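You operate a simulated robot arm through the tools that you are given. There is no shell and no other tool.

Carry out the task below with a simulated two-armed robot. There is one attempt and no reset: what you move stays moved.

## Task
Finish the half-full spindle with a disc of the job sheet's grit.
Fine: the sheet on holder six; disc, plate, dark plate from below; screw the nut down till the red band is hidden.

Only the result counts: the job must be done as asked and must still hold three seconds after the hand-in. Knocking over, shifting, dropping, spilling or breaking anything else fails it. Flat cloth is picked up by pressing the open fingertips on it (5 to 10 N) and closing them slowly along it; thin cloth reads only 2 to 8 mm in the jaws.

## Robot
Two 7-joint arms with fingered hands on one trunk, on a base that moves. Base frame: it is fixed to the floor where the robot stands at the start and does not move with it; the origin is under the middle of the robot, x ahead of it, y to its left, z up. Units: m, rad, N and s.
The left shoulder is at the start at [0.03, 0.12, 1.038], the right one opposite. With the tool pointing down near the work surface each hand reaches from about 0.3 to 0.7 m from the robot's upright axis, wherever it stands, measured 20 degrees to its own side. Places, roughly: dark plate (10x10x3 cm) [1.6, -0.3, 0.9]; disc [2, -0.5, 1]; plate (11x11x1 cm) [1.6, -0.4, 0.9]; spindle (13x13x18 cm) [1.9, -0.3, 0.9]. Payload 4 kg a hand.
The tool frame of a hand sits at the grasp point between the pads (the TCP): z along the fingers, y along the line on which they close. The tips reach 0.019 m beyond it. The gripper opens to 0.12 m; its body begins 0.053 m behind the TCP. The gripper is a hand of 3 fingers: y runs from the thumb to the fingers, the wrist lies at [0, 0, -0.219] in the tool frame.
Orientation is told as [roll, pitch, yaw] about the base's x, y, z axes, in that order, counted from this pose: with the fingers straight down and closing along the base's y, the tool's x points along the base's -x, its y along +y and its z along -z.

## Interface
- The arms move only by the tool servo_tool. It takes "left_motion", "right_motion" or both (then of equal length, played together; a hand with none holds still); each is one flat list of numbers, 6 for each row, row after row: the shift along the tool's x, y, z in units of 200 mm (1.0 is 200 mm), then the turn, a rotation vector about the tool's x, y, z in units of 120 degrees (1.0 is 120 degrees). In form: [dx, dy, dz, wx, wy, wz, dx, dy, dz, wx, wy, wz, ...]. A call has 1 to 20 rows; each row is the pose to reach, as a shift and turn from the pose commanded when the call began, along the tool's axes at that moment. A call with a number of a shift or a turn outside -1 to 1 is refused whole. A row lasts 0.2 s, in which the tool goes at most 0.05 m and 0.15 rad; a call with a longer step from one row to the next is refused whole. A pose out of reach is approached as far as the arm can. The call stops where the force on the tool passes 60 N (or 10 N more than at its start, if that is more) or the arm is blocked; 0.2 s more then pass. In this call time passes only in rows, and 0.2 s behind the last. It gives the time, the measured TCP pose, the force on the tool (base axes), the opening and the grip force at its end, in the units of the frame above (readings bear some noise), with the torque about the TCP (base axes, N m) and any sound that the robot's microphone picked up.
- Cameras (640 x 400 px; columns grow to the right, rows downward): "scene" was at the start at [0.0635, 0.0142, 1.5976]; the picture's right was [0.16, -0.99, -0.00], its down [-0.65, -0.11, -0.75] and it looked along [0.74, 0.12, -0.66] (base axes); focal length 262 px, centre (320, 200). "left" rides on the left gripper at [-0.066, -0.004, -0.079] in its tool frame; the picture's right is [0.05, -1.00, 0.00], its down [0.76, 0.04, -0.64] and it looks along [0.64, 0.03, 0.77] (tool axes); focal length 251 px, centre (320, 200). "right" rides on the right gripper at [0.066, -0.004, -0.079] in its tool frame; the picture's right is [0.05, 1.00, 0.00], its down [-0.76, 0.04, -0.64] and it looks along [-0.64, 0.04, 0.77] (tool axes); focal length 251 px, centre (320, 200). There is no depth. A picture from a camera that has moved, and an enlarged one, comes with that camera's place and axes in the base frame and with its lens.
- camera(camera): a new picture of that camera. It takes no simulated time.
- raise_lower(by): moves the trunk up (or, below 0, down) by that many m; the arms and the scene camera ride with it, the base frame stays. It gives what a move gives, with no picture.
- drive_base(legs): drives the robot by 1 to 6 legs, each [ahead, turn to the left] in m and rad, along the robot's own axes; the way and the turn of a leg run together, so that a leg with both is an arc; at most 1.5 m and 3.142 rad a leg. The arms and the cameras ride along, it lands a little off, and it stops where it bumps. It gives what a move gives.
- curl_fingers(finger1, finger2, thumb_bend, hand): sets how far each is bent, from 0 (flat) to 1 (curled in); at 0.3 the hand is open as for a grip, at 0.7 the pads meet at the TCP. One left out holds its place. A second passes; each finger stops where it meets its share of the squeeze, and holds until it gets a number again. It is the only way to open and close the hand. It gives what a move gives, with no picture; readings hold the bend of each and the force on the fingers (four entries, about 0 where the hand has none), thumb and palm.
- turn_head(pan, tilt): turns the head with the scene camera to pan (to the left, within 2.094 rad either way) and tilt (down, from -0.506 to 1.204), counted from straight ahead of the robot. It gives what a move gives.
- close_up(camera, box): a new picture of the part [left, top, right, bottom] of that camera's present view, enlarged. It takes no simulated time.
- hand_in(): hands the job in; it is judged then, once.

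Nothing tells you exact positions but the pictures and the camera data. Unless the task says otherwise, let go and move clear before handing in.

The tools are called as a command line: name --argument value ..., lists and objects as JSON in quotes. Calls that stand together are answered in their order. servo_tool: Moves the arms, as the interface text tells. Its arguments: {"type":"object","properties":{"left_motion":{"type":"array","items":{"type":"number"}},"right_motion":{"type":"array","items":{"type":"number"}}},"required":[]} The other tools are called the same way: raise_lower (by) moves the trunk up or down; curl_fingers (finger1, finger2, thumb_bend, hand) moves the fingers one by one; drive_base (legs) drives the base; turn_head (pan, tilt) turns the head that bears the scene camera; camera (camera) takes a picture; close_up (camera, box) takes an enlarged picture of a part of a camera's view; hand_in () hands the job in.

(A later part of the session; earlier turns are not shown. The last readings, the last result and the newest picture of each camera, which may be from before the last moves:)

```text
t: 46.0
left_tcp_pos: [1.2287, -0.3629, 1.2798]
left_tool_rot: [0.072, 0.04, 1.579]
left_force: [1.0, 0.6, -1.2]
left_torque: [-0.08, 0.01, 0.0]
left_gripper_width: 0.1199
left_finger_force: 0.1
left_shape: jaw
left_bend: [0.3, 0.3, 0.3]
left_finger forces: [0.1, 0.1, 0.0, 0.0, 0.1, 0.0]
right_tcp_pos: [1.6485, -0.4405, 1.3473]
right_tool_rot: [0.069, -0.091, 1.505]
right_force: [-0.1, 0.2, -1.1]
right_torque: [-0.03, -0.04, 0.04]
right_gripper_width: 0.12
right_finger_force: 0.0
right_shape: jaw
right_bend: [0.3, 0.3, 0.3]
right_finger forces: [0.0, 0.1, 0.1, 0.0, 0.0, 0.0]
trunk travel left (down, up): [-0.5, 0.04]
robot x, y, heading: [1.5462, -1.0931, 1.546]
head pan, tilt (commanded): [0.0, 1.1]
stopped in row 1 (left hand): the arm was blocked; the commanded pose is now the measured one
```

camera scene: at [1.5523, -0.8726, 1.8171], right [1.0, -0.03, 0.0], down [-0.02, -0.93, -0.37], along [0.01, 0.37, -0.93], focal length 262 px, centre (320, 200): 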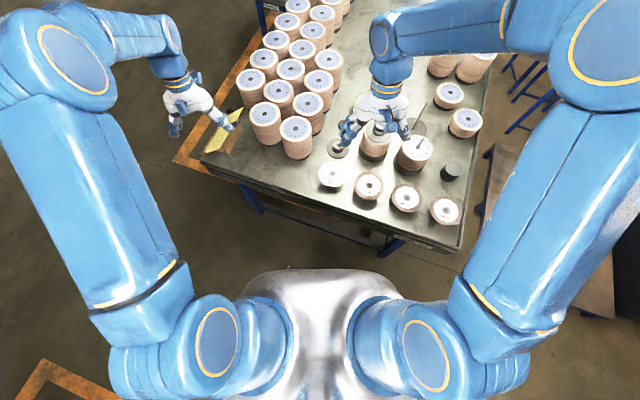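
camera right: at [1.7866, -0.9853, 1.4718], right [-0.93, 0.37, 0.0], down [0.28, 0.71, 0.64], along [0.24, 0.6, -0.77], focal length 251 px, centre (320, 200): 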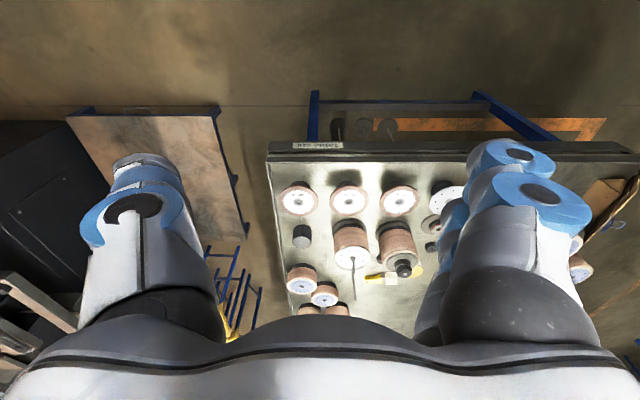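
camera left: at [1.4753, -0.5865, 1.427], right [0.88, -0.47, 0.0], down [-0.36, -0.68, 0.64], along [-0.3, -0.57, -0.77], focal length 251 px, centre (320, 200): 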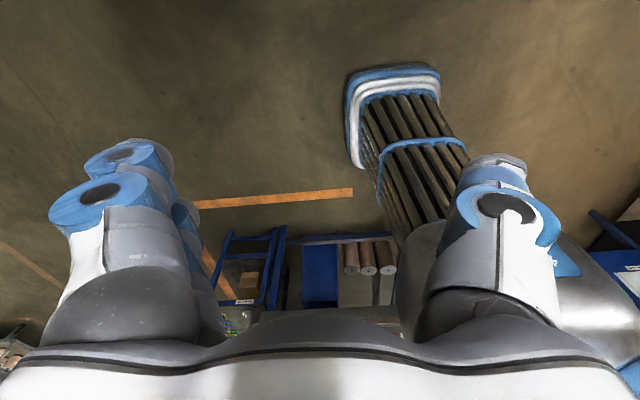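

camera --camera "scene"

```text
taken
camera scene: at [1.553, -0.7893, 1.8105], right [1.0, -0.03, 0.0], down [-0.02, -0.95, -0.32], along [0.01, 0.32, -0.95], focal length 262 px, centre (320, 200)
```

scene: 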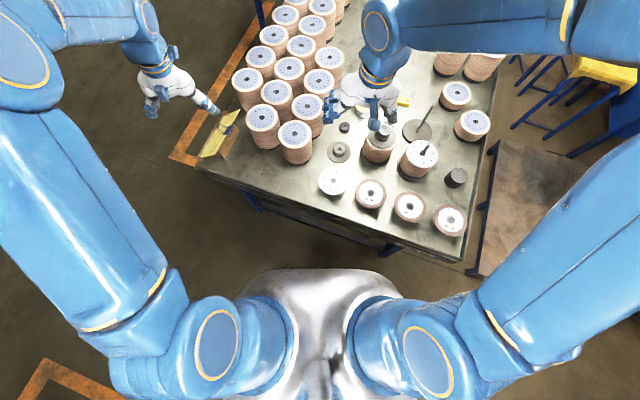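

The body is still pitching forward, so I'll move the base a little forward under it (there is about 0.25 m of free floor ahead) to steady it.

drive_base --legs '[[0.12, 0]]'

camera --camera "scene"

```text
t: 46.7
left_tcp_pos: [1.2023, -0.5434, 1.4165]
left_tool_rot: [0.19, -0.389, 1.559]
left_force: [1.7, -0.1, -1.4]
left_torque: [0.02, 0.07, 0.0]
left_gripper_width: 0.1202
left_finger_force: 0.0
left_shape: jaw
left_bend: [0.3, 0.3, 0.3]
left_finger forces: [0.0, 0.1, 0.1, 0.0, 0.2, 0.0]
right_tcp_pos: [1.5711, -0.694, 1.4736]
right_tool_rot: [0.123, -0.511, 1.64]
right_force: [0.3, 1.8, -0.5]
right_torque: [-0.11, 0.07, 0.02]
right_gripper_width: 0.1198
right_finger_force: 0.0
right_shape: jaw
right_bend: [0.3, 0.3, 0.3]
right_finger forces: [0.0, 0.1, 0.0, 0.1, 0.0, 0.1]
trunk travel left (down, up): [-0.5, 0.04]
robot x, y, heading: [1.5485, -1.0806, 1.544]
head pan, tilt (commanded): [0.0, 1.1]
stopped in leg 1: the robot was blocked; the commanded pose is now the measured one
```

```text
taken
camera scene: at [1.5481, -1.0103, 1.8188], right [1.0, -0.03, 0.0], down [-0.02, -0.9, -0.44], along [0.01, 0.44, -0.9], focal length 262 px, centre (320, 200)
```

scene: 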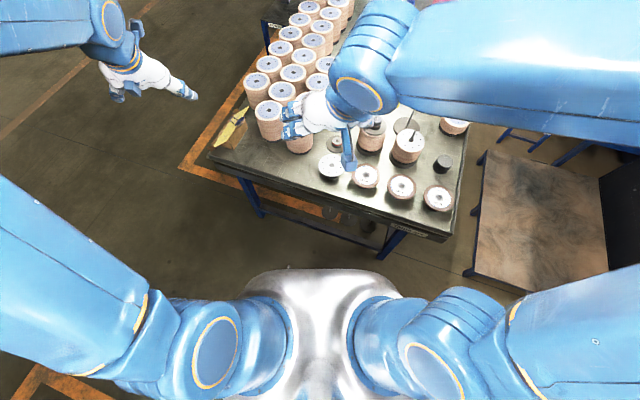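

It is rocking back like a slow oscillation rather than falling. I'll let time pass with harmless no-op calls until it settles.

curl_fingers --hand "left" --finger1 0.3 --finger2 0.3 --thumb_bend 0.3

camera --camera "scene"

```text
t: 47.0
left_tcp_pos: [1.204, -0.6547, 1.4379]
left_tool_rot: [0.139, -0.364, 1.588]
left_force: [0.7, 2.5, 1.4]
left_torque: [-0.18, -0.04, 0.03]
left_gripper_width: 0.1283
left_finger_force: 0.0
left_shape: fingers
left_bend: [0.3, 0.3, 0.3]
left_finger forces: [0.0, 0.1, 0.0, 0.0, 0.0, 0.0]
right_tcp_pos: [1.5955, -0.7752, 1.4848]
right_tool_rot: [0.129, -0.518, 1.578]
right_force: [-0.8, 2.1, 1.2]
right_torque: [-0.24, -0.05, 0.01]
right_gripper_width: 0.1199
right_finger_force: 0.1
right_shape: jaw
right_bend: [0.3, 0.3, 0.3]
right_finger forces: [0.0, 0.0, 0.0, 0.0, 0.0, 0.0]
trunk travel left (down, up): [-0.5, 0.04]
robot x, y, heading: [1.5442, -1.0853, 1.549]
head pan, tilt (commanded): [0.0, 1.1]
stopped (left hand): the arm was blocked; the commanded pose is now the measured one
```

```text
taken
camera scene: at [1.546, -1.158, 1.8239], right [1.0, -0.02, 0.0], down [-0.02, -0.86, -0.51], along [0.01, 0.51, -0.86], focal length 262 px, centre (320, 200)
```

scene: 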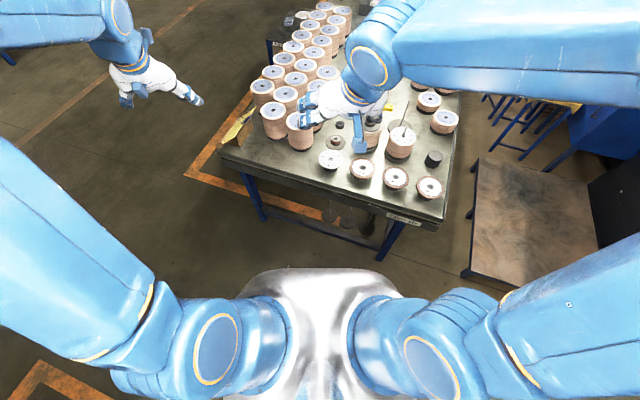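

curl_fingers --hand "right" --finger1 0.3 --finger2 0.3 --thumb_bend 0.3

camera --camera "scene"

```text
t: 47.4
left_tcp_pos: [1.2074, -0.4652, 1.3582]
left_tool_rot: [0.143, -0.22, 1.588]
left_force: [0.9, -1.6, 0.6]
left_torque: [0.1, 0.07, -0.03]
left_gripper_width: 0.128
left_finger_force: 0.1
left_shape: fingers
left_bend: [0.3, 0.3, 0.3]
left_finger forces: [0.0, 0.0, 0.0, 0.0, 0.0, 0.0]
right_tcp_pos: [1.6027, -0.5698, 1.4167]
right_tool_rot: [0.129, -0.37, 1.564]
right_force: [1.3, -0.7, -0.5]
right_torque: [0.08, 0.06, -0.05]
right_gripper_width: 0.1281
right_finger_force: 0.1
right_shape: fingers
right_bend: [0.3, 0.3, 0.3]
right_finger forces: [0.0, 0.1, 0.1, 0.0, 0.0, 0.0]
trunk travel left (down, up): [-0.5, 0.04]
robot x, y, heading: [1.549, -1.085, 1.545]
head pan, tilt (commanded): [0.0, 1.1]
stopped (left hand): the arm was blocked; the commanded pose is now the measured one
```

```text
taken
camera scene: at [1.5483, -0.9425, 1.8185], right [1.0, -0.03, 0.0], down [-0.02, -0.91, -0.41], along [0.01, 0.41, -0.91], focal length 262 px, centre (320, 200)
```

scene: 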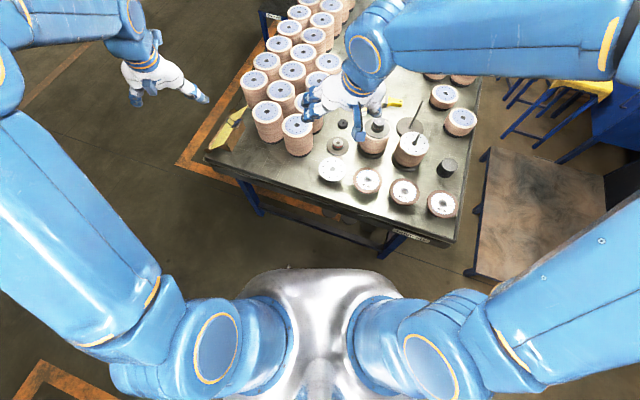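

It is oscillating around upright, so I'll keep waiting for it to damp out.

curl_fingers --hand "right" --finger1 0.3 --finger2 0.3 --thumb_bend 0.3

curl_fingers --hand "right" --finger1 0.3 --finger2 0.3 --thumb_bend 0.3

camera --camera "scene"

```text
t: 47.9
left_tcp_pos: [1.2044, -0.4157, 1.3938]
left_tool_rot: [0.186, -0.442, 1.582]
left_force: [1.4, 1.2, -1.2]
left_torque: [-0.1, 0.08, 0.01]
left_gripper_width: 0.1283
left_finger_force: 0.0
left_shape: fingers
left_bend: [0.3, 0.3, 0.3]
left_finger forces: [0.1, 0.0, 0.0, 0.1, 0.0, 0.0]
right_tcp_pos: [1.5635, -0.6073, 1.4543]
right_tool_rot: [0.041, -0.526, 1.795]
right_force: [-0.9, 0.4, -0.7]
right_torque: [0.01, -0.06, -0.02]
right_gripper_width: 0.1285
right_finger_force: 0.1
right_shape: fingers
right_bend: [0.3, 0.3, 0.3]
right_finger forces: [0.0, 0.0, 0.1, 0.1, 0.1, 0.0]
trunk travel left (down, up): [-0.5, 0.04]
robot x, y, heading: [1.5496, -1.0814, 1.543]
head pan, tilt (commanded): [0.0, 1.1]
stopped (left hand): the arm was blocked; the commanded pose is now the measured one
```

```text
t: 48.2
left_tcp_pos: [1.2132, -0.5402, 1.4401]
left_tool_rot: [0.168, -0.568, 1.596]
left_force: [0.1, 0.5, 0.1]
left_torque: [-0.11, 0.01, 0.01]
left_gripper_width: 0.1282
left_finger_force: 0.0
left_shape: fingers
left_bend: [0.3, 0.3, 0.3]
left_finger forces: [0.0, 0.0, 0.0, 0.1, 0.0, 0.0]
right_tcp_pos: [1.5722, -0.7866, 1.4725]
right_tool_rot: [-0.064, -0.618, 1.868]
right_force: [0.3, 3.6, -0.2]
right_torque: [-0.14, -0.04, 0.0]
right_gripper_width: 0.1285
right_finger_force: 0.1
right_shape: fingers
right_bend: [0.3, 0.3, 0.3]
right_finger forces: [0.0, 0.0, 0.0, 0.1, 0.1, 0.1]
trunk travel left (down, up): [-0.5, 0.04]
robot x, y, heading: [1.5464, -1.0798, 1.551]
head pan, tilt (commanded): [0.0, 1.1]
stopped (left hand): the arm was blocked; the commanded pose is now the measured one
```

```text
taken
camera scene: at [1.5513, -0.9375, 1.8188], right [1.0, -0.03, 0.0], down [-0.02, -0.91, -0.4], along [0.01, 0.4, -0.91], focal length 262 px, centre (320, 200)
```

scene: 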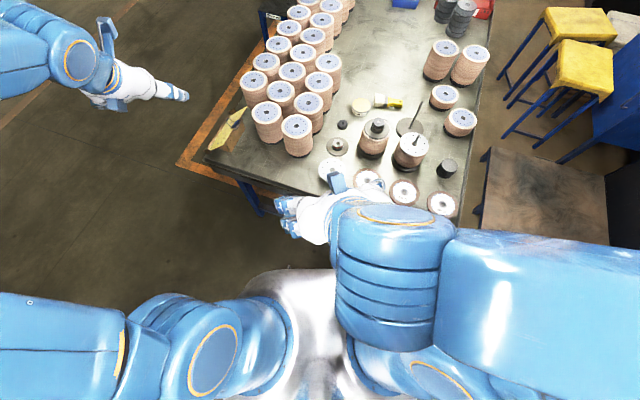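

The arms are being thrown about by the rocking. I'll wait with small head turns, which do not reset the arm command.

turn_head --pan 0.0 --tilt 0.9

camera --camera "scene"

```text
t: 48.9
left_tcp_pos: [1.1985, -0.5407, 1.4406]
left_tool_rot: [0.164, -0.573, 1.606]
left_force: [-2.7, 0.7, 0.2]
left_torque: [-0.07, -0.01, -0.01]
left_gripper_width: 0.1282
left_finger_force: 0.0
left_shape: fingers
left_bend: [0.3, 0.3, 0.3]
left_finger forces: [0.0, 0.0, 0.0, 0.0, 0.0, 0.1]
right_tcp_pos: [1.5719, -0.7258, 1.4665]
right_tool_rot: [-0.004, -0.61, 1.812]
right_force: [1.3, -4.3, -2.6]
right_torque: [0.38, 0.05, -0.02]
right_gripper_width: 0.1282
right_finger_force: 0.0
right_shape: fingers
right_bend: [0.3, 0.3, 0.3]
right_finger forces: [0.1, 0.0, 0.1, 0.1, 0.0, 0.0]
trunk travel left (down, up): [-0.5, 0.04]
robot x, y, heading: [1.5474, -1.0788, 1.543]
head pan, tilt (commanded): [0.0, 0.901]
```

```text
taken
camera scene: at [1.5502, -1.0314, 1.8323], right [1.0, -0.03, 0.0], down [-0.02, -0.78, -0.62], along [0.01, 0.62, -0.78], focal length 262 px, centre (320, 200)
```

scene: 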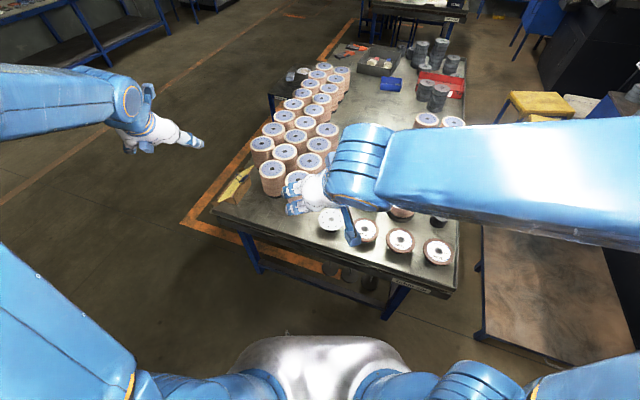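

turn_head --pan 0.0 --tilt 0.8

turn_head --pan 0.0 --tilt 0.9

camera --camera "scene"

```text
t: 49.6
left_tcp_pos: [1.2131, -0.5117, 1.4317]
left_tool_rot: [0.17, -0.546, 1.6]
left_force: [-0.3, 1.2, 0.0]
left_torque: [-0.09, 0.04, 0.01]
left_gripper_width: 0.1281
left_finger_force: 0.1
left_shape: fingers
left_bend: [0.3, 0.3, 0.3]
left_finger forces: [0.0, 0.0, 0.0, 0.0, 0.0, 0.0]
right_tcp_pos: [1.5715, -0.7564, 1.4683]
right_tool_rot: [-0.058, -0.6, 1.866]
right_force: [-0.2, 1.6, -0.2]
right_torque: [-0.09, 0.02, 0.05]
right_gripper_width: 0.1282
right_finger_force: 0.0
right_shape: fingers
right_bend: [0.3, 0.3, 0.3]
right_finger forces: [0.0, 0.0, 0.0, 0.0, 0.0, 0.0]
trunk travel left (down, up): [-0.5, 0.04]
robot x, y, heading: [1.5433, -1.0813, 1.547]
head pan, tilt (commanded): [0.0, 0.799]
```

```text
t: 50.3
left_tcp_pos: [1.1936, -0.5959, 1.463]
left_tool_rot: [0.152, -0.611, 1.616]
left_force: [0.3, -2.9, 1.0]
left_torque: [0.13, -0.05, -0.1]
left_gripper_width: 0.1282
left_finger_force: 0.0
left_shape: fingers
left_bend: [0.3, 0.3, 0.3]
left_finger forces: [0.0, 0.0, 0.0, 0.0, 0.0, 0.0]
right_tcp_pos: [1.5664, -0.7784, 1.4839]
right_tool_rot: [-0.022, -0.65, 1.829]
right_force: [0.2, -0.7, -0.1]
right_torque: [0.08, -0.01, 0.0]
right_gripper_width: 0.1287
right_finger_force: 0.0
right_shape: fingers
right_bend: [0.3, 0.3, 0.3]
right_finger forces: [0.0, 0.0, 0.0, 0.0, 0.0, 0.0]
trunk travel left (down, up): [-0.5, 0.04]
robot x, y, heading: [1.5423, -1.0855, 1.546]
head pan, tilt (commanded): [0.0, 0.901]
```

```text
taken
camera scene: at [1.5443, -1.1013, 1.8366], right [1.0, -0.02, 0.0], down [-0.02, -0.76, -0.65], along [0.02, 0.65, -0.76], focal length 262 px, centre (320, 200)
```

scene: 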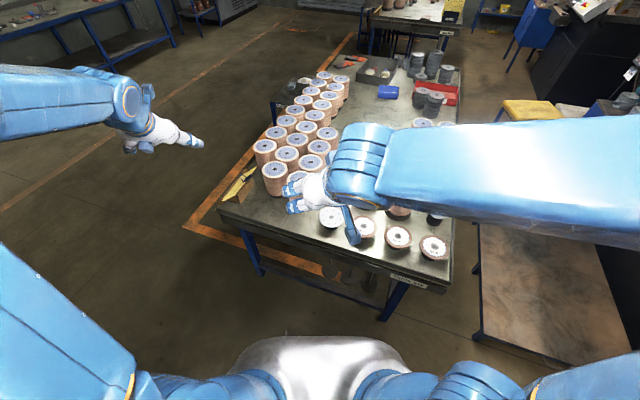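

turn_head --pan 0.0 --tilt 0.9

turn_head --pan 0.0 --tilt 0.9

turn_head --pan 0.0 --tilt 0.9

turn_head --pan 0.0 --tilt 0.9

camera --camera "scene"

```text
t: 50.9
left_tcp_pos: [1.2101, -0.5088, 1.4301]
left_tool_rot: [0.174, -0.537, 1.6]
left_force: [-0.1, 1.1, 0.0]
left_torque: [-0.06, 0.05, 0.06]
left_gripper_width: 0.1284
left_finger_force: 0.1
left_shape: fingers
left_bend: [0.3, 0.3, 0.3]
left_finger forces: [0.0, 0.1, 0.0, 0.0, 0.0, 0.0]
right_tcp_pos: [1.5753, -0.7479, 1.4671]
right_tool_rot: [-0.067, -0.602, 1.862]
right_force: [0.1, 0.8, 0.1]
right_torque: [-0.01, 0.04, 0.01]
right_gripper_width: 0.1284
right_finger_force: 0.1
right_shape: fingers
right_bend: [0.3, 0.3, 0.3]
right_finger forces: [0.0, 0.0, 0.1, 0.0, 0.0, 0.1]
trunk travel left (down, up): [-0.5, 0.04]
robot x, y, heading: [1.5451, -1.082, 1.548]
head pan, tilt (commanded): [0.0, 0.901]
```

```text
t: 51.5
left_tcp_pos: [1.1998, -0.6278, 1.4652]
left_tool_rot: [0.172, -0.606, 1.591]
left_force: [0.2, 0.7, -1.4]
left_torque: [-0.01, 0.02, 0.0]
left_gripper_width: 0.128
left_finger_force: 0.2
left_shape: fingers
left_bend: [0.3, 0.3, 0.3]
left_finger forces: [0.0, 0.0, 0.0, 0.0, 0.0, 0.0]
right_tcp_pos: [1.561, -0.8225, 1.4976]
right_tool_rot: [-0.023, -0.68, 1.837]
right_force: [0.0, 0.7, -0.6]
right_torque: [-0.05, -0.05, 0.02]
right_gripper_width: 0.1285
right_finger_force: 0.1
right_shape: fingers
right_bend: [0.3, 0.3, 0.3]
right_finger forces: [0.0, 0.1, 0.1, 0.0, 0.0, 0.0]
trunk travel left (down, up): [-0.5, 0.04]
robot x, y, heading: [1.5481, -1.0839, 1.543]
head pan, tilt (commanded): [0.0, 0.901]
```

```text
t: 52.1
left_tcp_pos: [1.2043, -0.5207, 1.4292]
left_tool_rot: [0.194, -0.532, 1.57]
left_force: [0.3, 2.2, -0.6]
left_torque: [-0.11, 0.0, 0.05]
left_gripper_width: 0.1283
left_finger_force: 0.1
left_shape: fingers
left_bend: [0.3, 0.3, 0.3]
left_finger forces: [0.0, 0.1, 0.0, 0.0, 0.0, 0.0]
right_tcp_pos: [1.5703, -0.7452, 1.4763]
right_tool_rot: [-0.023, -0.626, 1.822]
right_force: [1.0, -1.7, -0.2]
right_torque: [0.08, 0.03, -0.01]
right_gripper_width: 0.1286
right_finger_force: 0.1
right_shape: fingers
right_bend: [0.3, 0.3, 0.3]
right_finger forces: [0.0, 0.0, 0.1, 0.1, 0.0, 0.1]
trunk travel left (down, up): [-0.5, 0.04]
robot x, y, heading: [1.5475, -1.0797, 1.544]
head pan, tilt (commanded): [0.0, 0.901]
```

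```text
t: 52.7
left_tcp_pos: [1.1992, -0.615, 1.4612]
left_tool_rot: [0.172, -0.593, 1.589]
left_force: [-0.4, 0.2, -0.5]
left_torque: [-0.02, -0.04, -0.03]
left_gripper_width: 0.1281
left_finger_force: 0.0
left_shape: fingers
left_bend: [0.3, 0.3, 0.3]
left_finger forces: [0.0, 0.1, 0.0, 0.0, 0.0, 0.1]
right_tcp_pos: [1.5606, -0.8125, 1.4966]
right_tool_rot: [-0.02, -0.67, 1.834]
right_force: [-0.1, 0.9, 1.0]
right_torque: [-0.04, -0.02, -0.01]
right_gripper_width: 0.1284
right_finger_force: 0.1
right_shape: fingers
right_bend: [0.3, 0.3, 0.3]
right_finger forces: [0.0, 0.0, 0.1, 0.1, 0.0, 0.0]
trunk travel left (down, up): [-0.5, 0.04]
robot x, y, heading: [1.5473, -1.0821, 1.542]
head pan, tilt (commanded): [0.0, 0.901]
```

```text
taken
camera scene: at [1.5442, -1.1086, 1.8369], right [1.0, -0.03, 0.0], down [-0.02, -0.76, -0.66], along [0.02, 0.65, -0.76], focal length 262 px, centre (320, 200)
```

scene: 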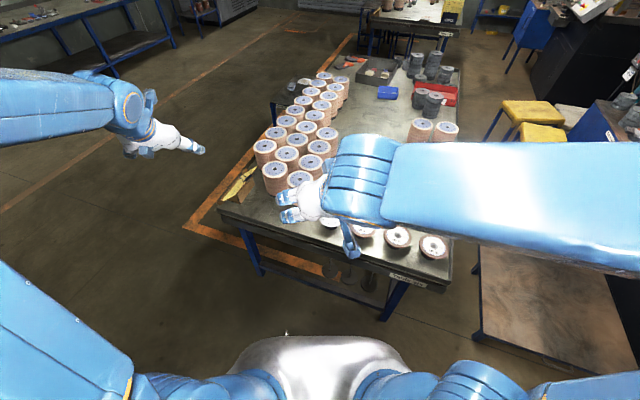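

The rocking is decaying slowly, so I'll wait more.

turn_head --pan 0.0 --tilt 0.9

turn_head --pan 0.0 --tilt 0.9

turn_head --pan 0.0 --tilt 0.9

turn_head --pan 0.0 --tilt 0.9

turn_head --pan 0.0 --tilt 0.9

turn_head --pan 0.0 --tilt 0.9

turn_head --pan 0.0 --tilt 0.9

turn_head --pan 0.0 --tilt 0.9

```text
t: 53.3
left_tcp_pos: [1.2035, -0.5582, 1.4398]
left_tool_rot: [0.199, -0.55, 1.562]
left_force: [-0.1, 1.5, -1.5]
left_torque: [-0.11, 0.01, 0.02]
left_gripper_width: 0.1283
left_finger_force: 0.0
left_shape: fingers
left_bend: [0.3, 0.3, 0.3]
left_finger forces: [0.1, 0.0, 0.1, 0.1, 0.0, 0.0]
right_tcp_pos: [1.5691, -0.7707, 1.4827]
right_tool_rot: [-0.016, -0.65, 1.823]
right_force: [0.6, 0.6, -0.2]
right_torque: [-0.02, 0.01, 0.04]
right_gripper_width: 0.1285
right_finger_force: 0.1
right_shape: fingers
right_bend: [0.3, 0.3, 0.3]
right_finger forces: [0.1, 0.1, 0.0, 0.0, 0.0, 0.0]
trunk travel left (down, up): [-0.5, 0.04]
robot x, y, heading: [1.5458, -1.0818, 1.545]
head pan, tilt (commanded): [0.0, 0.901]
```

```text
t: 53.9
left_tcp_pos: [1.2032, -0.5546, 1.4368]
left_tool_rot: [0.178, -0.545, 1.585]
left_force: [0.1, -0.2, -0.3]
left_torque: [0.01, 0.11, 0.02]
left_gripper_width: 0.1282
left_finger_force: 0.2
left_shape: fingers
left_bend: [0.3, 0.3, 0.3]
left_finger forces: [0.1, 0.0, 0.1, 0.0, 0.1, 0.1]
right_tcp_pos: [1.5622, -0.7499, 1.4803]
right_tool_rot: [0.0, -0.618, 1.817]
right_force: [1.6, -0.7, -1.0]
right_torque: [0.05, 0.06, 0.04]
right_gripper_width: 0.1286
right_finger_force: 0.1
right_shape: fingers
right_bend: [0.3, 0.3, 0.3]
right_finger forces: [0.0, 0.0, 0.0, 0.0, 0.0, 0.0]
trunk travel left (down, up): [-0.5, 0.04]
robot x, y, heading: [1.5463, -1.0827, 1.55]
head pan, tilt (commanded): [0.0, 0.901]
```

```text
t: 54.5
left_tcp_pos: [1.1991, -0.6389, 1.4713]
left_tool_rot: [0.174, -0.612, 1.591]
left_force: [-1.5, -1.0, 2.0]
left_torque: [-0.02, -0.07, -0.04]
left_gripper_width: 0.1281
left_finger_force: 0.0
left_shape: fingers
left_bend: [0.3, 0.3, 0.3]
left_finger forces: [0.0, 0.0, 0.1, 0.0, 0.1, 0.1]
right_tcp_pos: [1.5586, -0.8399, 1.4995]
right_tool_rot: [-0.021, -0.685, 1.837]
right_force: [-1.8, -1.3, 0.7]
right_torque: [0.03, -0.05, -0.05]
right_gripper_width: 0.1284
right_finger_force: 0.0
right_shape: fingers
right_bend: [0.3, 0.3, 0.3]
right_finger forces: [0.0, 0.0, 0.0, 0.0, 0.0, 0.1]
trunk travel left (down, up): [-0.5, 0.04]
robot x, y, heading: [1.5469, -1.0835, 1.547]
head pan, tilt (commanded): [0.0, 0.901]
```

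```text
t: 55.1
left_tcp_pos: [1.2014, -0.5532, 1.4419]
left_tool_rot: [0.179, -0.542, 1.585]
left_force: [0.7, 0.0, -0.5]
left_torque: [-0.01, -0.01, -0.02]
left_gripper_width: 0.1282
left_finger_force: 0.2
left_shape: fingers
left_bend: [0.3, 0.3, 0.3]
left_finger forces: [0.0, 0.0, 0.0, 0.0, 0.1, 0.0]
right_tcp_pos: [1.5615, -0.7504, 1.4834]
right_tool_rot: [0.001, -0.621, 1.819]
right_force: [0.5, -0.1, 0.6]
right_torque: [-0.03, 0.06, 0.03]
right_gripper_width: 0.1284
right_finger_force: 0.1
right_shape: fingers
right_bend: [0.3, 0.3, 0.3]
right_finger forces: [0.0, 0.1, 0.0, 0.0, 0.0, 0.0]
trunk travel left (down, up): [-0.5, 0.04]
robot x, y, heading: [1.5446, -1.0823, 1.544]
head pan, tilt (commanded): [0.0, 0.901]
```

```text
t: 55.7
left_tcp_pos: [1.2014, -0.5566, 1.4403]
left_tool_rot: [0.177, -0.548, 1.586]
left_force: [0.7, 1.5, 0.2]
left_torque: [-0.09, 0.01, 0.06]
left_gripper_width: 0.1281
left_finger_force: 0.0
left_shape: fingers
left_bend: [0.3, 0.3, 0.3]
left_finger forces: [0.0, 0.0, 0.1, 0.0, 0.0, 0.0]
right_tcp_pos: [1.5603, -0.7551, 1.4826]
right_tool_rot: [-0.002, -0.624, 1.821]
right_force: [-0.1, 1.9, -0.3]
right_torque: [-0.09, -0.02, 0.02]
right_gripper_width: 0.1285
right_finger_force: 0.1
right_shape: fingers
right_bend: [0.3, 0.3, 0.3]
right_finger forces: [0.0, 0.1, 0.0, 0.0, 0.0, 0.0]
trunk travel left (down, up): [-0.5, 0.04]
robot x, y, heading: [1.547, -1.08, 1.537]
head pan, tilt (commanded): [0.0, 0.901]
```

```text
t: 56.3
left_tcp_pos: [1.2015, -0.5702, 1.4471]
left_tool_rot: [0.178, -0.558, 1.587]
left_force: [-0.1, 1.7, -0.8]
left_torque: [-0.07, 0.03, 0.04]
left_gripper_width: 0.1283
left_finger_force: 0.0
left_shape: fingers
left_bend: [0.3, 0.3, 0.3]
left_finger forces: [0.0, 0.1, 0.0, 0.1, 0.1, 0.0]
right_tcp_pos: [1.5605, -0.7699, 1.4848]
right_tool_rot: [-0.005, -0.635, 1.822]
right_force: [-0.3, 1.3, -0.7]
right_torque: [-0.06, -0.01, 0.03]
right_gripper_width: 0.1285
right_finger_force: 0.0
right_shape: fingers
right_bend: [0.3, 0.3, 0.3]
right_finger forces: [0.0, 0.0, 0.0, 0.0, 0.0, 0.0]
trunk travel left (down, up): [-0.5, 0.04]
robot x, y, heading: [1.5454, -1.0828, 1.547]
head pan, tilt (commanded): [0.0, 0.901]
```

```text
t: 56.9
left_tcp_pos: [1.2003, -0.5762, 1.4494]
left_tool_rot: [0.177, -0.563, 1.588]
left_force: [0.6, 0.8, 0.0]
left_torque: [-0.03, -0.03, 0.02]
left_gripper_width: 0.1286
left_finger_force: 0.0
left_shape: fingers
left_bend: [0.3, 0.3, 0.3]
left_finger forces: [0.1, 0.1, 0.0, 0.0, 0.0, 0.0]
right_tcp_pos: [1.56, -0.7754, 1.4881]
right_tool_rot: [-0.005, -0.637, 1.825]
right_force: [-0.3, 0.5, 0.0]
right_torque: [-0.03, -0.01, -0.05]
right_gripper_width: 0.1285
right_finger_force: 0.1
right_shape: fingers
right_bend: [0.3, 0.3, 0.3]
right_finger forces: [0.0, 0.0, 0.1, 0.0, 0.0, 0.1]
trunk travel left (down, up): [-0.5, 0.04]
robot x, y, heading: [1.5474, -1.0849, 1.551]
head pan, tilt (commanded): [0.0, 0.901]
```

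```text
t: 57.5
left_tcp_pos: [1.2001, -0.58, 1.4505]
left_tool_rot: [0.176, -0.565, 1.587]
left_force: [0.4, 0.1, 0.3]
left_torque: [-0.02, 0.02, -0.03]
left_gripper_width: 0.1285
left_finger_force: 0.0
left_shape: fingers
left_bend: [0.3, 0.3, 0.3]
left_finger forces: [0.0, 0.0, 0.0, 0.1, 0.1, 0.1]
right_tcp_pos: [1.5598, -0.78, 1.4875]
right_tool_rot: [-0.008, -0.64, 1.826]
right_force: [0.6, 0.7, -0.3]
right_torque: [-0.05, 0.02, -0.02]
right_gripper_width: 0.1282
right_finger_force: 0.1
right_shape: fingers
right_bend: [0.3, 0.3, 0.3]
right_finger forces: [0.0, 0.0, 0.0, 0.0, 0.0, 0.0]
trunk travel left (down, up): [-0.5, 0.04]
robot x, y, heading: [1.5446, -1.0822, 1.543]
head pan, tilt (commanded): [0.0, 0.901]
```

The robot has settled and nothing on the table appears disturbed. I'll lower the trunk for stability before moving again.

raise_lower --by -0.2

turn_head --pan 0.0 --tilt 0.9

camera --camera "scene"

```text
t: 59.6
left_tcp_pos: [1.1992, -0.5834, 1.252]
left_tool_rot: [0.176, -0.568, 1.588]
left_force: [0.4, -0.3, 0.0]
left_torque: [-0.01, 0.01, -0.01]
left_gripper_width: 0.1286
left_finger_force: 0.0
left_shape: fingers
left_bend: [0.3, 0.3, 0.3]
left_finger forces: [0.0, 0.1, 0.1, 0.1, 0.0, 0.0]
right_tcp_pos: [1.5592, -0.7828, 1.289]
right_tool_rot: [-0.008, -0.644, 1.827]
right_force: [-0.5, -0.9, 0.1]
right_torque: [0.02, 0.01, -0.03]
right_gripper_width: 0.1282
right_finger_force: 0.1
right_shape: fingers
right_bend: [0.3, 0.3, 0.3]
right_finger forces: [0.0, 0.0, 0.0, 0.0, 0.0, 0.1]
trunk travel left (down, up): [-0.3, 0.24]
robot x, y, heading: [1.5456, -1.0843, 1.549]
head pan, tilt (commanded): [0.0, 0.901]
```

```text
t: 60.2
left_tcp_pos: [1.2001, -0.5835, 1.2512]
left_tool_rot: [0.176, -0.568, 1.587]
left_force: [-0.5, 0.3, 0.3]
left_torque: [-0.01, -0.02, 0.0]
left_gripper_width: 0.1284
left_finger_force: 0.0
left_shape: fingers
left_bend: [0.3, 0.3, 0.3]
left_finger forces: [0.1, 0.1, 0.1, 0.0, 0.1, 0.0]
right_tcp_pos: [1.5598, -0.782, 1.2893]
right_tool_rot: [-0.007, -0.645, 1.825]
right_force: [1.1, -0.4, 0.9]
right_torque: [0.02, 0.01, 0.01]
right_gripper_width: 0.1285
right_finger_force: 0.1
right_shape: fingers
right_bend: [0.3, 0.3, 0.3]
right_finger forces: [0.0, 0.0, 0.0, 0.0, 0.1, 0.0]
trunk travel left (down, up): [-0.3, 0.24]
robot x, y, heading: [1.5463, -1.0857, 1.545]
head pan, tilt (commanded): [0.0, 0.901]
```

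```text
taken
camera scene: at [1.5476, -1.0267, 1.6328], right [1.0, -0.02, 0.0], down [-0.02, -0.78, -0.62], along [0.02, 0.62, -0.78], focal length 262 px, centre (320, 200)
```

scene: 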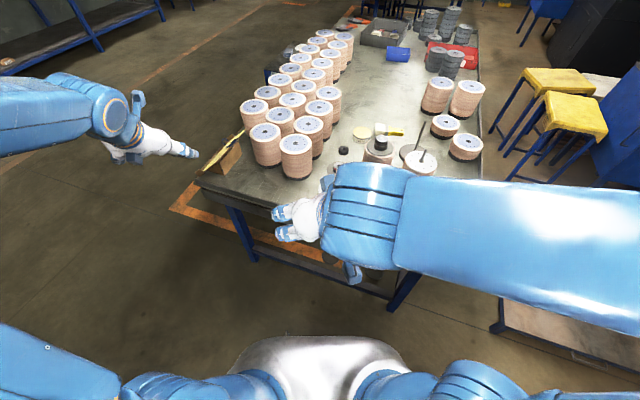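

Steady now. I'll bring both hands to a tucked, straight-down posture in front of the chest, above the table height.

servo_tool --left_motion '[0.034, -0.048, -0.008, 0.011, 0.034, 0.005, 0.069, -0.095, -0.016, 0.022, 0.067, 0.011, 0.103, -0.143, -0.025, 0.033, 0.101, 0.016, 0.138, -0.19, -0.033, 0.044, 0.134, 0.022, 0.172, -0.238, -0.041, 0.055, 0.168, 0.027, 0.207, -0.285, -0.049, 0.066, 0.202, 0.032, 0.241, -0.333, -0.057, 0.077, 0.235, 0.038, 0.2755, -0.3805, -0.0655, 0.0875, 0.2688, 0.0433]' --right_motion '[-0.0025, -0.1125, 0.031, 0.005, 0.038, 0.016, -0.005, -0.225, 0.062, 0.01, 0.077, 0.032, -0.0075, -0.3375, 0.094, 0.015, 0.115, 0.048, -0.01, -0.45, 0.125, 0.02, 0.153, 0.064, -0.0125, -0.5625, 0.156, 0.025, 0.191, 0.08, -0.015, -0.675, 0.187, 0.03, 0.23, 0.096, -0.0175, -0.7875, 0.219, 0.035, 0.268, 0.112, -0.02, -0.9, 0.25, 0.0399, 0.3063, 0.1279]'

camera --camera "scene"

```text
t: 62.0
left_tcp_pos: [1.2795, -0.6271, 1.2207]
left_tool_rot: [0.0, 0.003, 1.547]
left_force: [-0.7, -0.9, -1.1]
left_torque: [-0.01, -0.01, 0.03]
left_gripper_width: 0.1283
left_finger_force: 0.1
left_shape: fingers
left_bend: [0.3, 0.3, 0.3]
left_finger forces: [0.0, 0.0, 0.1, 0.0, 0.0, 0.0]
right_tcp_pos: [1.7253, -0.7047, 1.2515]
right_tool_rot: [-0.001, 0.004, 1.544]
right_force: [0.4, 0.5, -0.3]
right_torque: [-0.01, 0.02, 0.0]
right_gripper_width: 0.1285
right_finger_force: 0.1
right_shape: fingers
right_bend: [0.3, 0.3, 0.3]
right_finger forces: [0.1, 0.0, 0.0, 0.0, 0.0, 0.0]
trunk travel left (down, up): [-0.3, 0.24]
robot x, y, heading: [1.5457, -1.0847, 1.548]
head pan, tilt (commanded): [0.0, 0.901]
```

```text
taken
camera scene: at [1.5483, -1.0247, 1.6327], right [1.0, -0.03, 0.0], down [-0.02, -0.78, -0.62], along [0.02, 0.62, -0.78], focal length 262 px, centre (320, 200)
```

scene: 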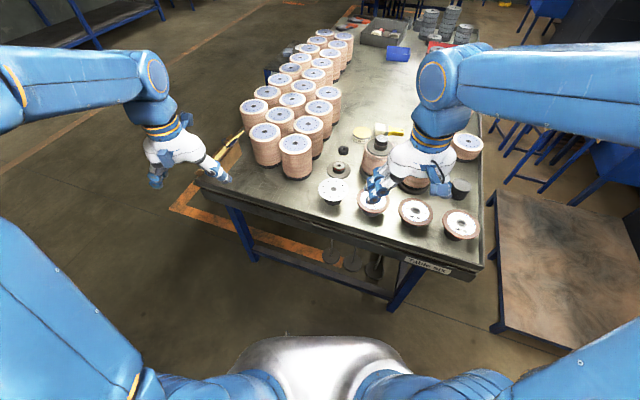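

The arms are tucked and straight. I'll now approach with short gentle arcs, checking each time.

drive_base --legs '[[0.06, -0.09]]'

turn_head --pan 0.0 --tilt 0.9

drive_base --legs '[[0.06, -0.09]]'

turn_head --pan 0.0 --tilt 0.9

```text
t: 63.0
left_tcp_pos: [1.3244, -0.5433, 1.2196]
left_tool_rot: [0.002, 0.003, 1.456]
left_force: [0.7, 1.2, -0.5]
left_torque: [-0.08, 0.0, -0.01]
left_gripper_width: 0.1284
left_finger_force: 0.0
left_shape: fingers
left_bend: [0.3, 0.3, 0.3]
left_finger forces: [0.1, 0.0, 0.1, 0.1, 0.0, 0.0]
right_tcp_pos: [1.7628, -0.6602, 1.2505]
right_tool_rot: [0.001, 0.006, 1.457]
right_force: [0.2, 1.5, -0.4]
right_torque: [-0.08, -0.01, 0.04]
right_gripper_width: 0.1286
right_finger_force: 0.0
right_shape: fingers
right_bend: [0.3, 0.3, 0.3]
right_finger forces: [0.0, 0.1, 0.1, 0.0, 0.0, 0.0]
trunk travel left (down, up): [-0.3, 0.24]
robot x, y, heading: [1.5493, -1.0232, 1.455]
head pan, tilt (commanded): [0.0, 0.901]
```

```text
t: 63.6
left_tcp_pos: [1.325, -0.5445, 1.2194]
left_tool_rot: [-0.002, 0.002, 1.455]
left_force: [0.4, 0.3, 0.0]
left_torque: [-0.01, 0.02, -0.01]
left_gripper_width: 0.1282
left_finger_force: 0.1
left_shape: fingers
left_bend: [0.3, 0.3, 0.3]
left_finger forces: [0.1, 0.0, 0.0, 0.0, 0.0, 0.0]
right_tcp_pos: [1.762, -0.6617, 1.2517]
right_tool_rot: [-0.002, 0.003, 1.455]
right_force: [-0.3, 0.2, 0.1]
right_torque: [-0.05, -0.01, -0.01]
right_gripper_width: 0.1285
right_finger_force: 0.0
right_shape: fingers
right_bend: [0.3, 0.3, 0.3]
right_finger forces: [0.1, 0.0, 0.0, 0.0, 0.0, 0.0]
trunk travel left (down, up): [-0.3, 0.24]
robot x, y, heading: [1.547, -1.02, 1.451]
head pan, tilt (commanded): [0.0, 0.901]
```

```text
t: 64.6
left_tcp_pos: [1.3789, -0.4668, 1.2197]
left_tool_rot: [0.002, 0.003, 1.369]
left_force: [0.0, 0.4, -0.2]
left_torque: [-0.03, 0.03, 0.01]
left_gripper_width: 0.1282
left_finger_force: 0.0
left_shape: fingers
left_bend: [0.3, 0.3, 0.3]
left_finger forces: [0.0, 0.0, 0.0, 0.0, 0.0, 0.0]
right_tcp_pos: [1.8048, -0.6231, 1.2504]
right_tool_rot: [0.002, 0.005, 1.368]
right_force: [0.1, 0.4, -1.5]
right_torque: [-0.05, 0.04, 0.01]
right_gripper_width: 0.1284
right_finger_force: 0.1
right_shape: fingers
right_bend: [0.3, 0.3, 0.3]
right_finger forces: [0.1, 0.0, 0.0, 0.0, 0.0, 0.1]
trunk travel left (down, up): [-0.3, 0.24]
robot x, y, heading: [1.5527, -0.965, 1.362]
head pan, tilt (commanded): [0.0, 0.901]
```

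```text
t: 65.2
left_tcp_pos: [1.3769, -0.4689, 1.2196]
left_tool_rot: [0.0, 0.001, 1.369]
left_force: [0.1, 0.6, -0.7]
left_torque: [-0.01, 0.02, 0.01]
left_gripper_width: 0.128
left_finger_force: 0.1
left_shape: fingers
left_bend: [0.3, 0.3, 0.3]
left_finger forces: [0.1, 0.0, 0.0, 0.1, 0.1, 0.0]
right_tcp_pos: [1.8024, -0.6233, 1.2521]
right_tool_rot: [-0.002, 0.005, 1.368]
right_force: [-0.2, 0.9, -0.2]
right_torque: [-0.01, 0.03, 0.0]
right_gripper_width: 0.1287
right_finger_force: 0.0
right_shape: fingers
right_bend: [0.3, 0.3, 0.3]
right_finger forces: [0.1, 0.0, 0.0, 0.0, 0.0, 0.1]
trunk travel left (down, up): [-0.3, 0.24]
robot x, y, heading: [1.5511, -0.9642, 1.36]
head pan, tilt (commanded): [0.0, 0.901]
```

That works without rocking. I'll take another look to measure the remaining gap to the table.

camera --camera "scene"

camera --camera "left"

camera --camera "right"

```text
taken
camera scene: at [1.5639, -0.9048, 1.6327], right [0.98, -0.21, 0.0], down [-0.16, -0.77, -0.62], along [0.13, 0.61, -0.78], focal length 262 px, centre (320, 200)
```

scene: 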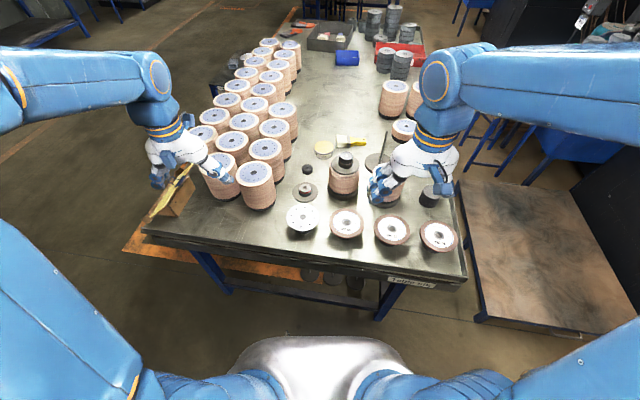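

```text
taken
camera left: at [1.3938, -0.403, 1.2983], right [0.97, -0.25, 0.0], down [-0.19, -0.74, 0.64], along [-0.16, -0.62, -0.76], focal length 251 px, centre (320, 200)
```

left: 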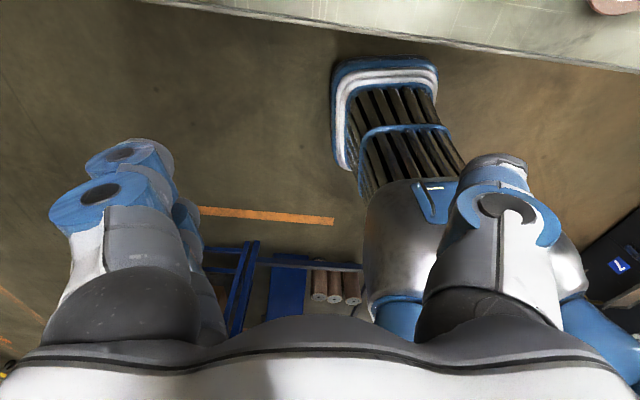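

```text
taken
camera right: at [1.7941, -0.6885, 1.3307], right [-0.99, 0.15, 0.0], down [0.11, 0.76, 0.64], along [0.1, 0.63, -0.77], focal length 251 px, centre (320, 200)
```

right: 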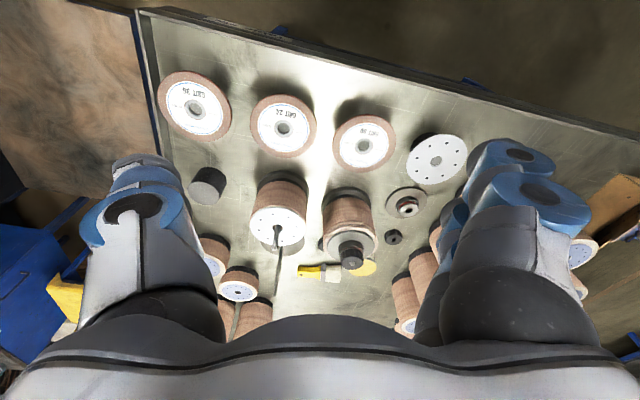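

The right wrist camera gives a fine top view. I'll zoom in to locate every part precisely.

close_up --camera "right" --box '[180, 80, 340, 180]'

close_up --camera "right" --box '[220, 160, 380, 260]'

close_up --camera "right" --box '[340, 120, 480, 260]'

close_up --camera "scene" --box '[270, 130, 430, 250]'

```text
4.00 times, centred on (260, 130) of right
camera zoom: at [1.7941, -0.6885, 1.3307], right [-0.99, 0.15, 0.0], down [0.11, 0.76, 0.64], along [0.1, 0.63, -0.77], focal length 1006 px, centre (560, 480)
```

zoom: 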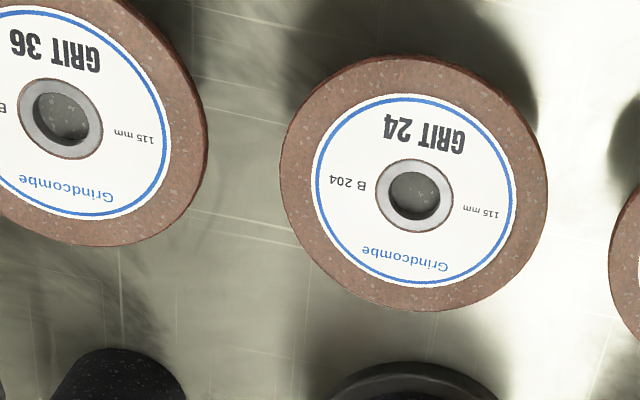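

```text
4.00 times, centred on (300, 210) of right
camera zoom: at [1.7941, -0.6885, 1.3307], right [-0.99, 0.15, 0.0], down [0.11, 0.76, 0.64], along [0.1, 0.63, -0.77], focal length 1006 px, centre (400, 160)
```

zoom: 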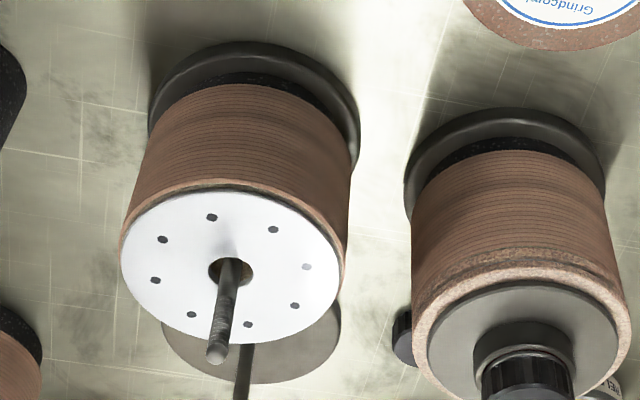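

```text
2.86 times, centred on (410, 190) of right
camera zoom: at [1.7941, -0.6885, 1.3307], right [-0.99, 0.15, 0.0], down [0.11, 0.76, 0.64], along [0.1, 0.63, -0.77], focal length 718 px, centre (63, 229)
```

zoom: 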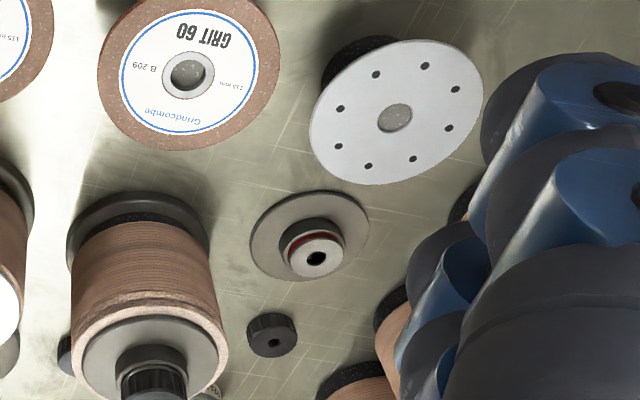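

```text
3.33 times, centred on (350, 190) of scene
camera zoom: at [1.5639, -0.9048, 1.6327], right [0.98, -0.21, 0.0], down [-0.16, -0.77, -0.62], along [0.13, 0.61, -0.78], focal length 873 px, centre (220, 233)
```

zoom: 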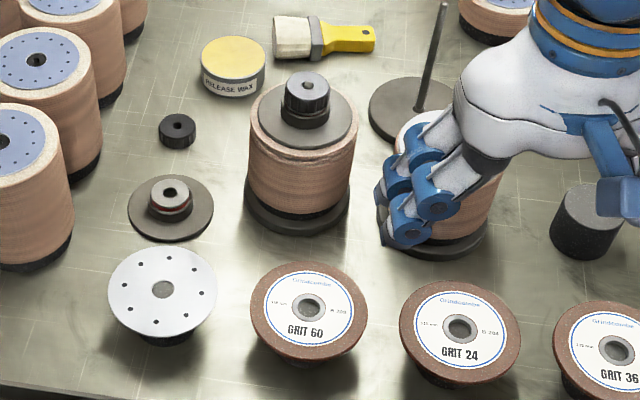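

I have consistent positions: spindle axis near (1.934, -0.336), GRIT 24 disc (1.882, -0.519), plate (1.612, -0.409), dark plate (1.645, -0.264), nut (1.675, -0.157), table top about 0.857. I'll make the last two short approach legs.

drive_base --legs '[[0.065, -0.08]]'

turn_head --pan 0.0 --tilt 0.9

drive_base --legs '[[0.065, -0.08]]'

turn_head --pan 0.0 --tilt 0.9

camera --camera "scene"

camera --camera "right"

camera --camera "left"

```text
t: 66.2
left_tcp_pos: [1.4356, -0.3916, 1.2203]
left_tool_rot: [-0.001, 0.002, 1.285]
left_force: [0.9, 0.1, 0.3]
left_torque: [-0.05, 0.05, -0.02]
left_gripper_width: 0.1282
left_finger_force: 0.0
left_shape: fingers
left_bend: [0.3, 0.3, 0.3]
left_finger forces: [0.0, 0.0, 0.0, 0.0, 0.1, 0.0]
right_tcp_pos: [1.8477, -0.5813, 1.2502]
right_tool_rot: [0.001, 0.005, 1.285]
right_force: [0.6, 0.2, 0.3]
right_torque: [0.01, -0.01, 0.03]
right_gripper_width: 0.1286
right_finger_force: 0.1
right_shape: fingers
right_bend: [0.3, 0.3, 0.3]
right_finger forces: [0.0, 0.0, 0.0, 0.1, 0.1, 0.1]
trunk travel left (down, up): [-0.3, 0.24]
robot x, y, heading: [1.5628, -0.8975, 1.273]
head pan, tilt (commanded): [0.0, 0.901]
```

```text
t: 66.8
left_tcp_pos: [1.4337, -0.3923, 1.2197]
left_tool_rot: [0.0, 0.002, 1.285]
left_force: [-0.2, -0.3, -0.6]
left_torque: [-0.03, 0.01, -0.01]
left_gripper_width: 0.1281
left_finger_force: 0.1
left_shape: fingers
left_bend: [0.3, 0.3, 0.3]
left_finger forces: [0.1, 0.0, 0.1, 0.1, 0.0, 0.0]
right_tcp_pos: [1.8457, -0.5829, 1.251]
right_tool_rot: [-0.001, 0.005, 1.283]
right_force: [0.7, -0.3, 0.2]
right_torque: [-0.03, -0.01, 0.03]
right_gripper_width: 0.1284
right_finger_force: 0.1
right_shape: fingers
right_bend: [0.3, 0.3, 0.3]
right_finger forces: [0.1, 0.1, 0.0, 0.0, 0.0, 0.0]
trunk travel left (down, up): [-0.3, 0.24]
robot x, y, heading: [1.5641, -0.8972, 1.274]
head pan, tilt (commanded): [0.0, 0.901]
```

```text
t: 67.8
left_tcp_pos: [1.4992, -0.321, 1.2191]
left_tool_rot: [0.001, 0.003, 1.206]
left_force: [1.1, 0.4, -0.3]
left_torque: [-0.06, 0.05, 0.01]
left_gripper_width: 0.1282
left_finger_force: 0.1
left_shape: fingers
left_bend: [0.3, 0.3, 0.3]
left_finger forces: [0.0, 0.0, 0.0, 0.0, 0.0, 0.0]
right_tcp_pos: [1.894, -0.543, 1.2497]
right_tool_rot: [-0.001, 0.007, 1.204]
right_force: [-0.1, 0.9, -1.2]
right_torque: [-0.04, 0.02, 0.01]
right_gripper_width: 0.1286
right_finger_force: 0.0
right_shape: fingers
right_bend: [0.3, 0.3, 0.3]
right_finger forces: [0.0, 0.0, 0.0, 0.1, 0.1, 0.0]
trunk travel left (down, up): [-0.3, 0.24]
robot x, y, heading: [1.5834, -0.8325, 1.187]
head pan, tilt (commanded): [0.0, 0.901]
```

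```text
t: 68.4
left_tcp_pos: [1.4977, -0.3208, 1.2193]
left_tool_rot: [0.0, 0.001, 1.203]
left_force: [0.6, 0.5, 0.3]
left_torque: [-0.02, 0.03, -0.01]
left_gripper_width: 0.1283
left_finger_force: 0.1
left_shape: fingers
left_bend: [0.3, 0.3, 0.3]
left_finger forces: [0.1, 0.0, 0.0, 0.0, 0.0, 0.0]
right_tcp_pos: [1.8922, -0.5439, 1.251]
right_tool_rot: [-0.002, 0.004, 1.205]
right_force: [0.2, -0.8, 0.2]
right_torque: [-0.02, -0.03, -0.01]
right_gripper_width: 0.1284
right_finger_force: 0.0
right_shape: fingers
right_bend: [0.3, 0.3, 0.3]
right_finger forces: [0.1, 0.0, 0.0, 0.0, 0.0, 0.0]
trunk travel left (down, up): [-0.3, 0.24]
robot x, y, heading: [1.5873, -0.8336, 1.186]
head pan, tilt (commanded): [0.0, 0.901]
```

```text
taken
camera scene: at [1.6047, -0.78, 1.6327], right [0.93, -0.37, 0.0], down [-0.29, -0.73, -0.62], along [0.23, 0.57, -0.78], focal length 262 px, centre (320, 200)
```

scene: 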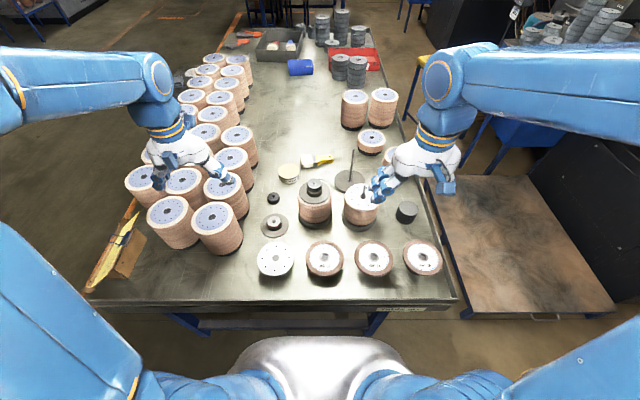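

```text
taken
camera right: at [1.8734, -0.6059, 1.3305], right [-0.95, 0.31, 0.0], down [0.24, 0.73, 0.64], along [0.2, 0.61, -0.77], focal length 251 px, centre (320, 200)
```

right: 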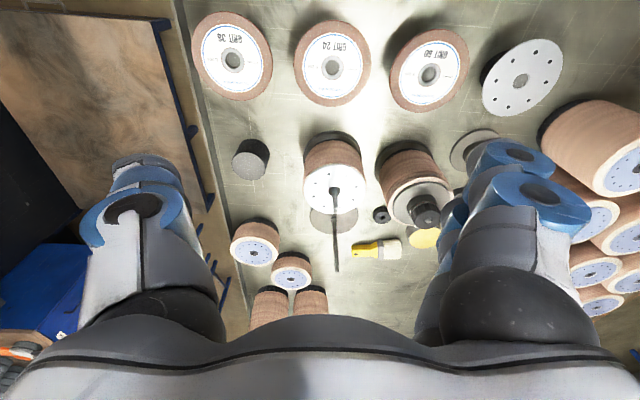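

```text
taken
camera left: at [1.5247, -0.2596, 1.2982], right [0.91, -0.41, 0.0], down [-0.31, -0.7, 0.64], along [-0.26, -0.59, -0.76], focal length 251 px, centre (320, 200)
```

left: 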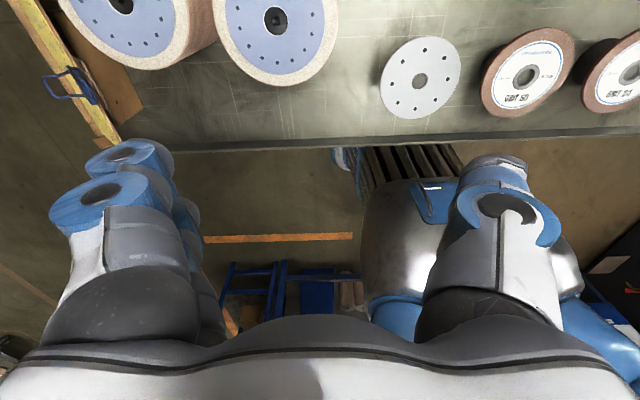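

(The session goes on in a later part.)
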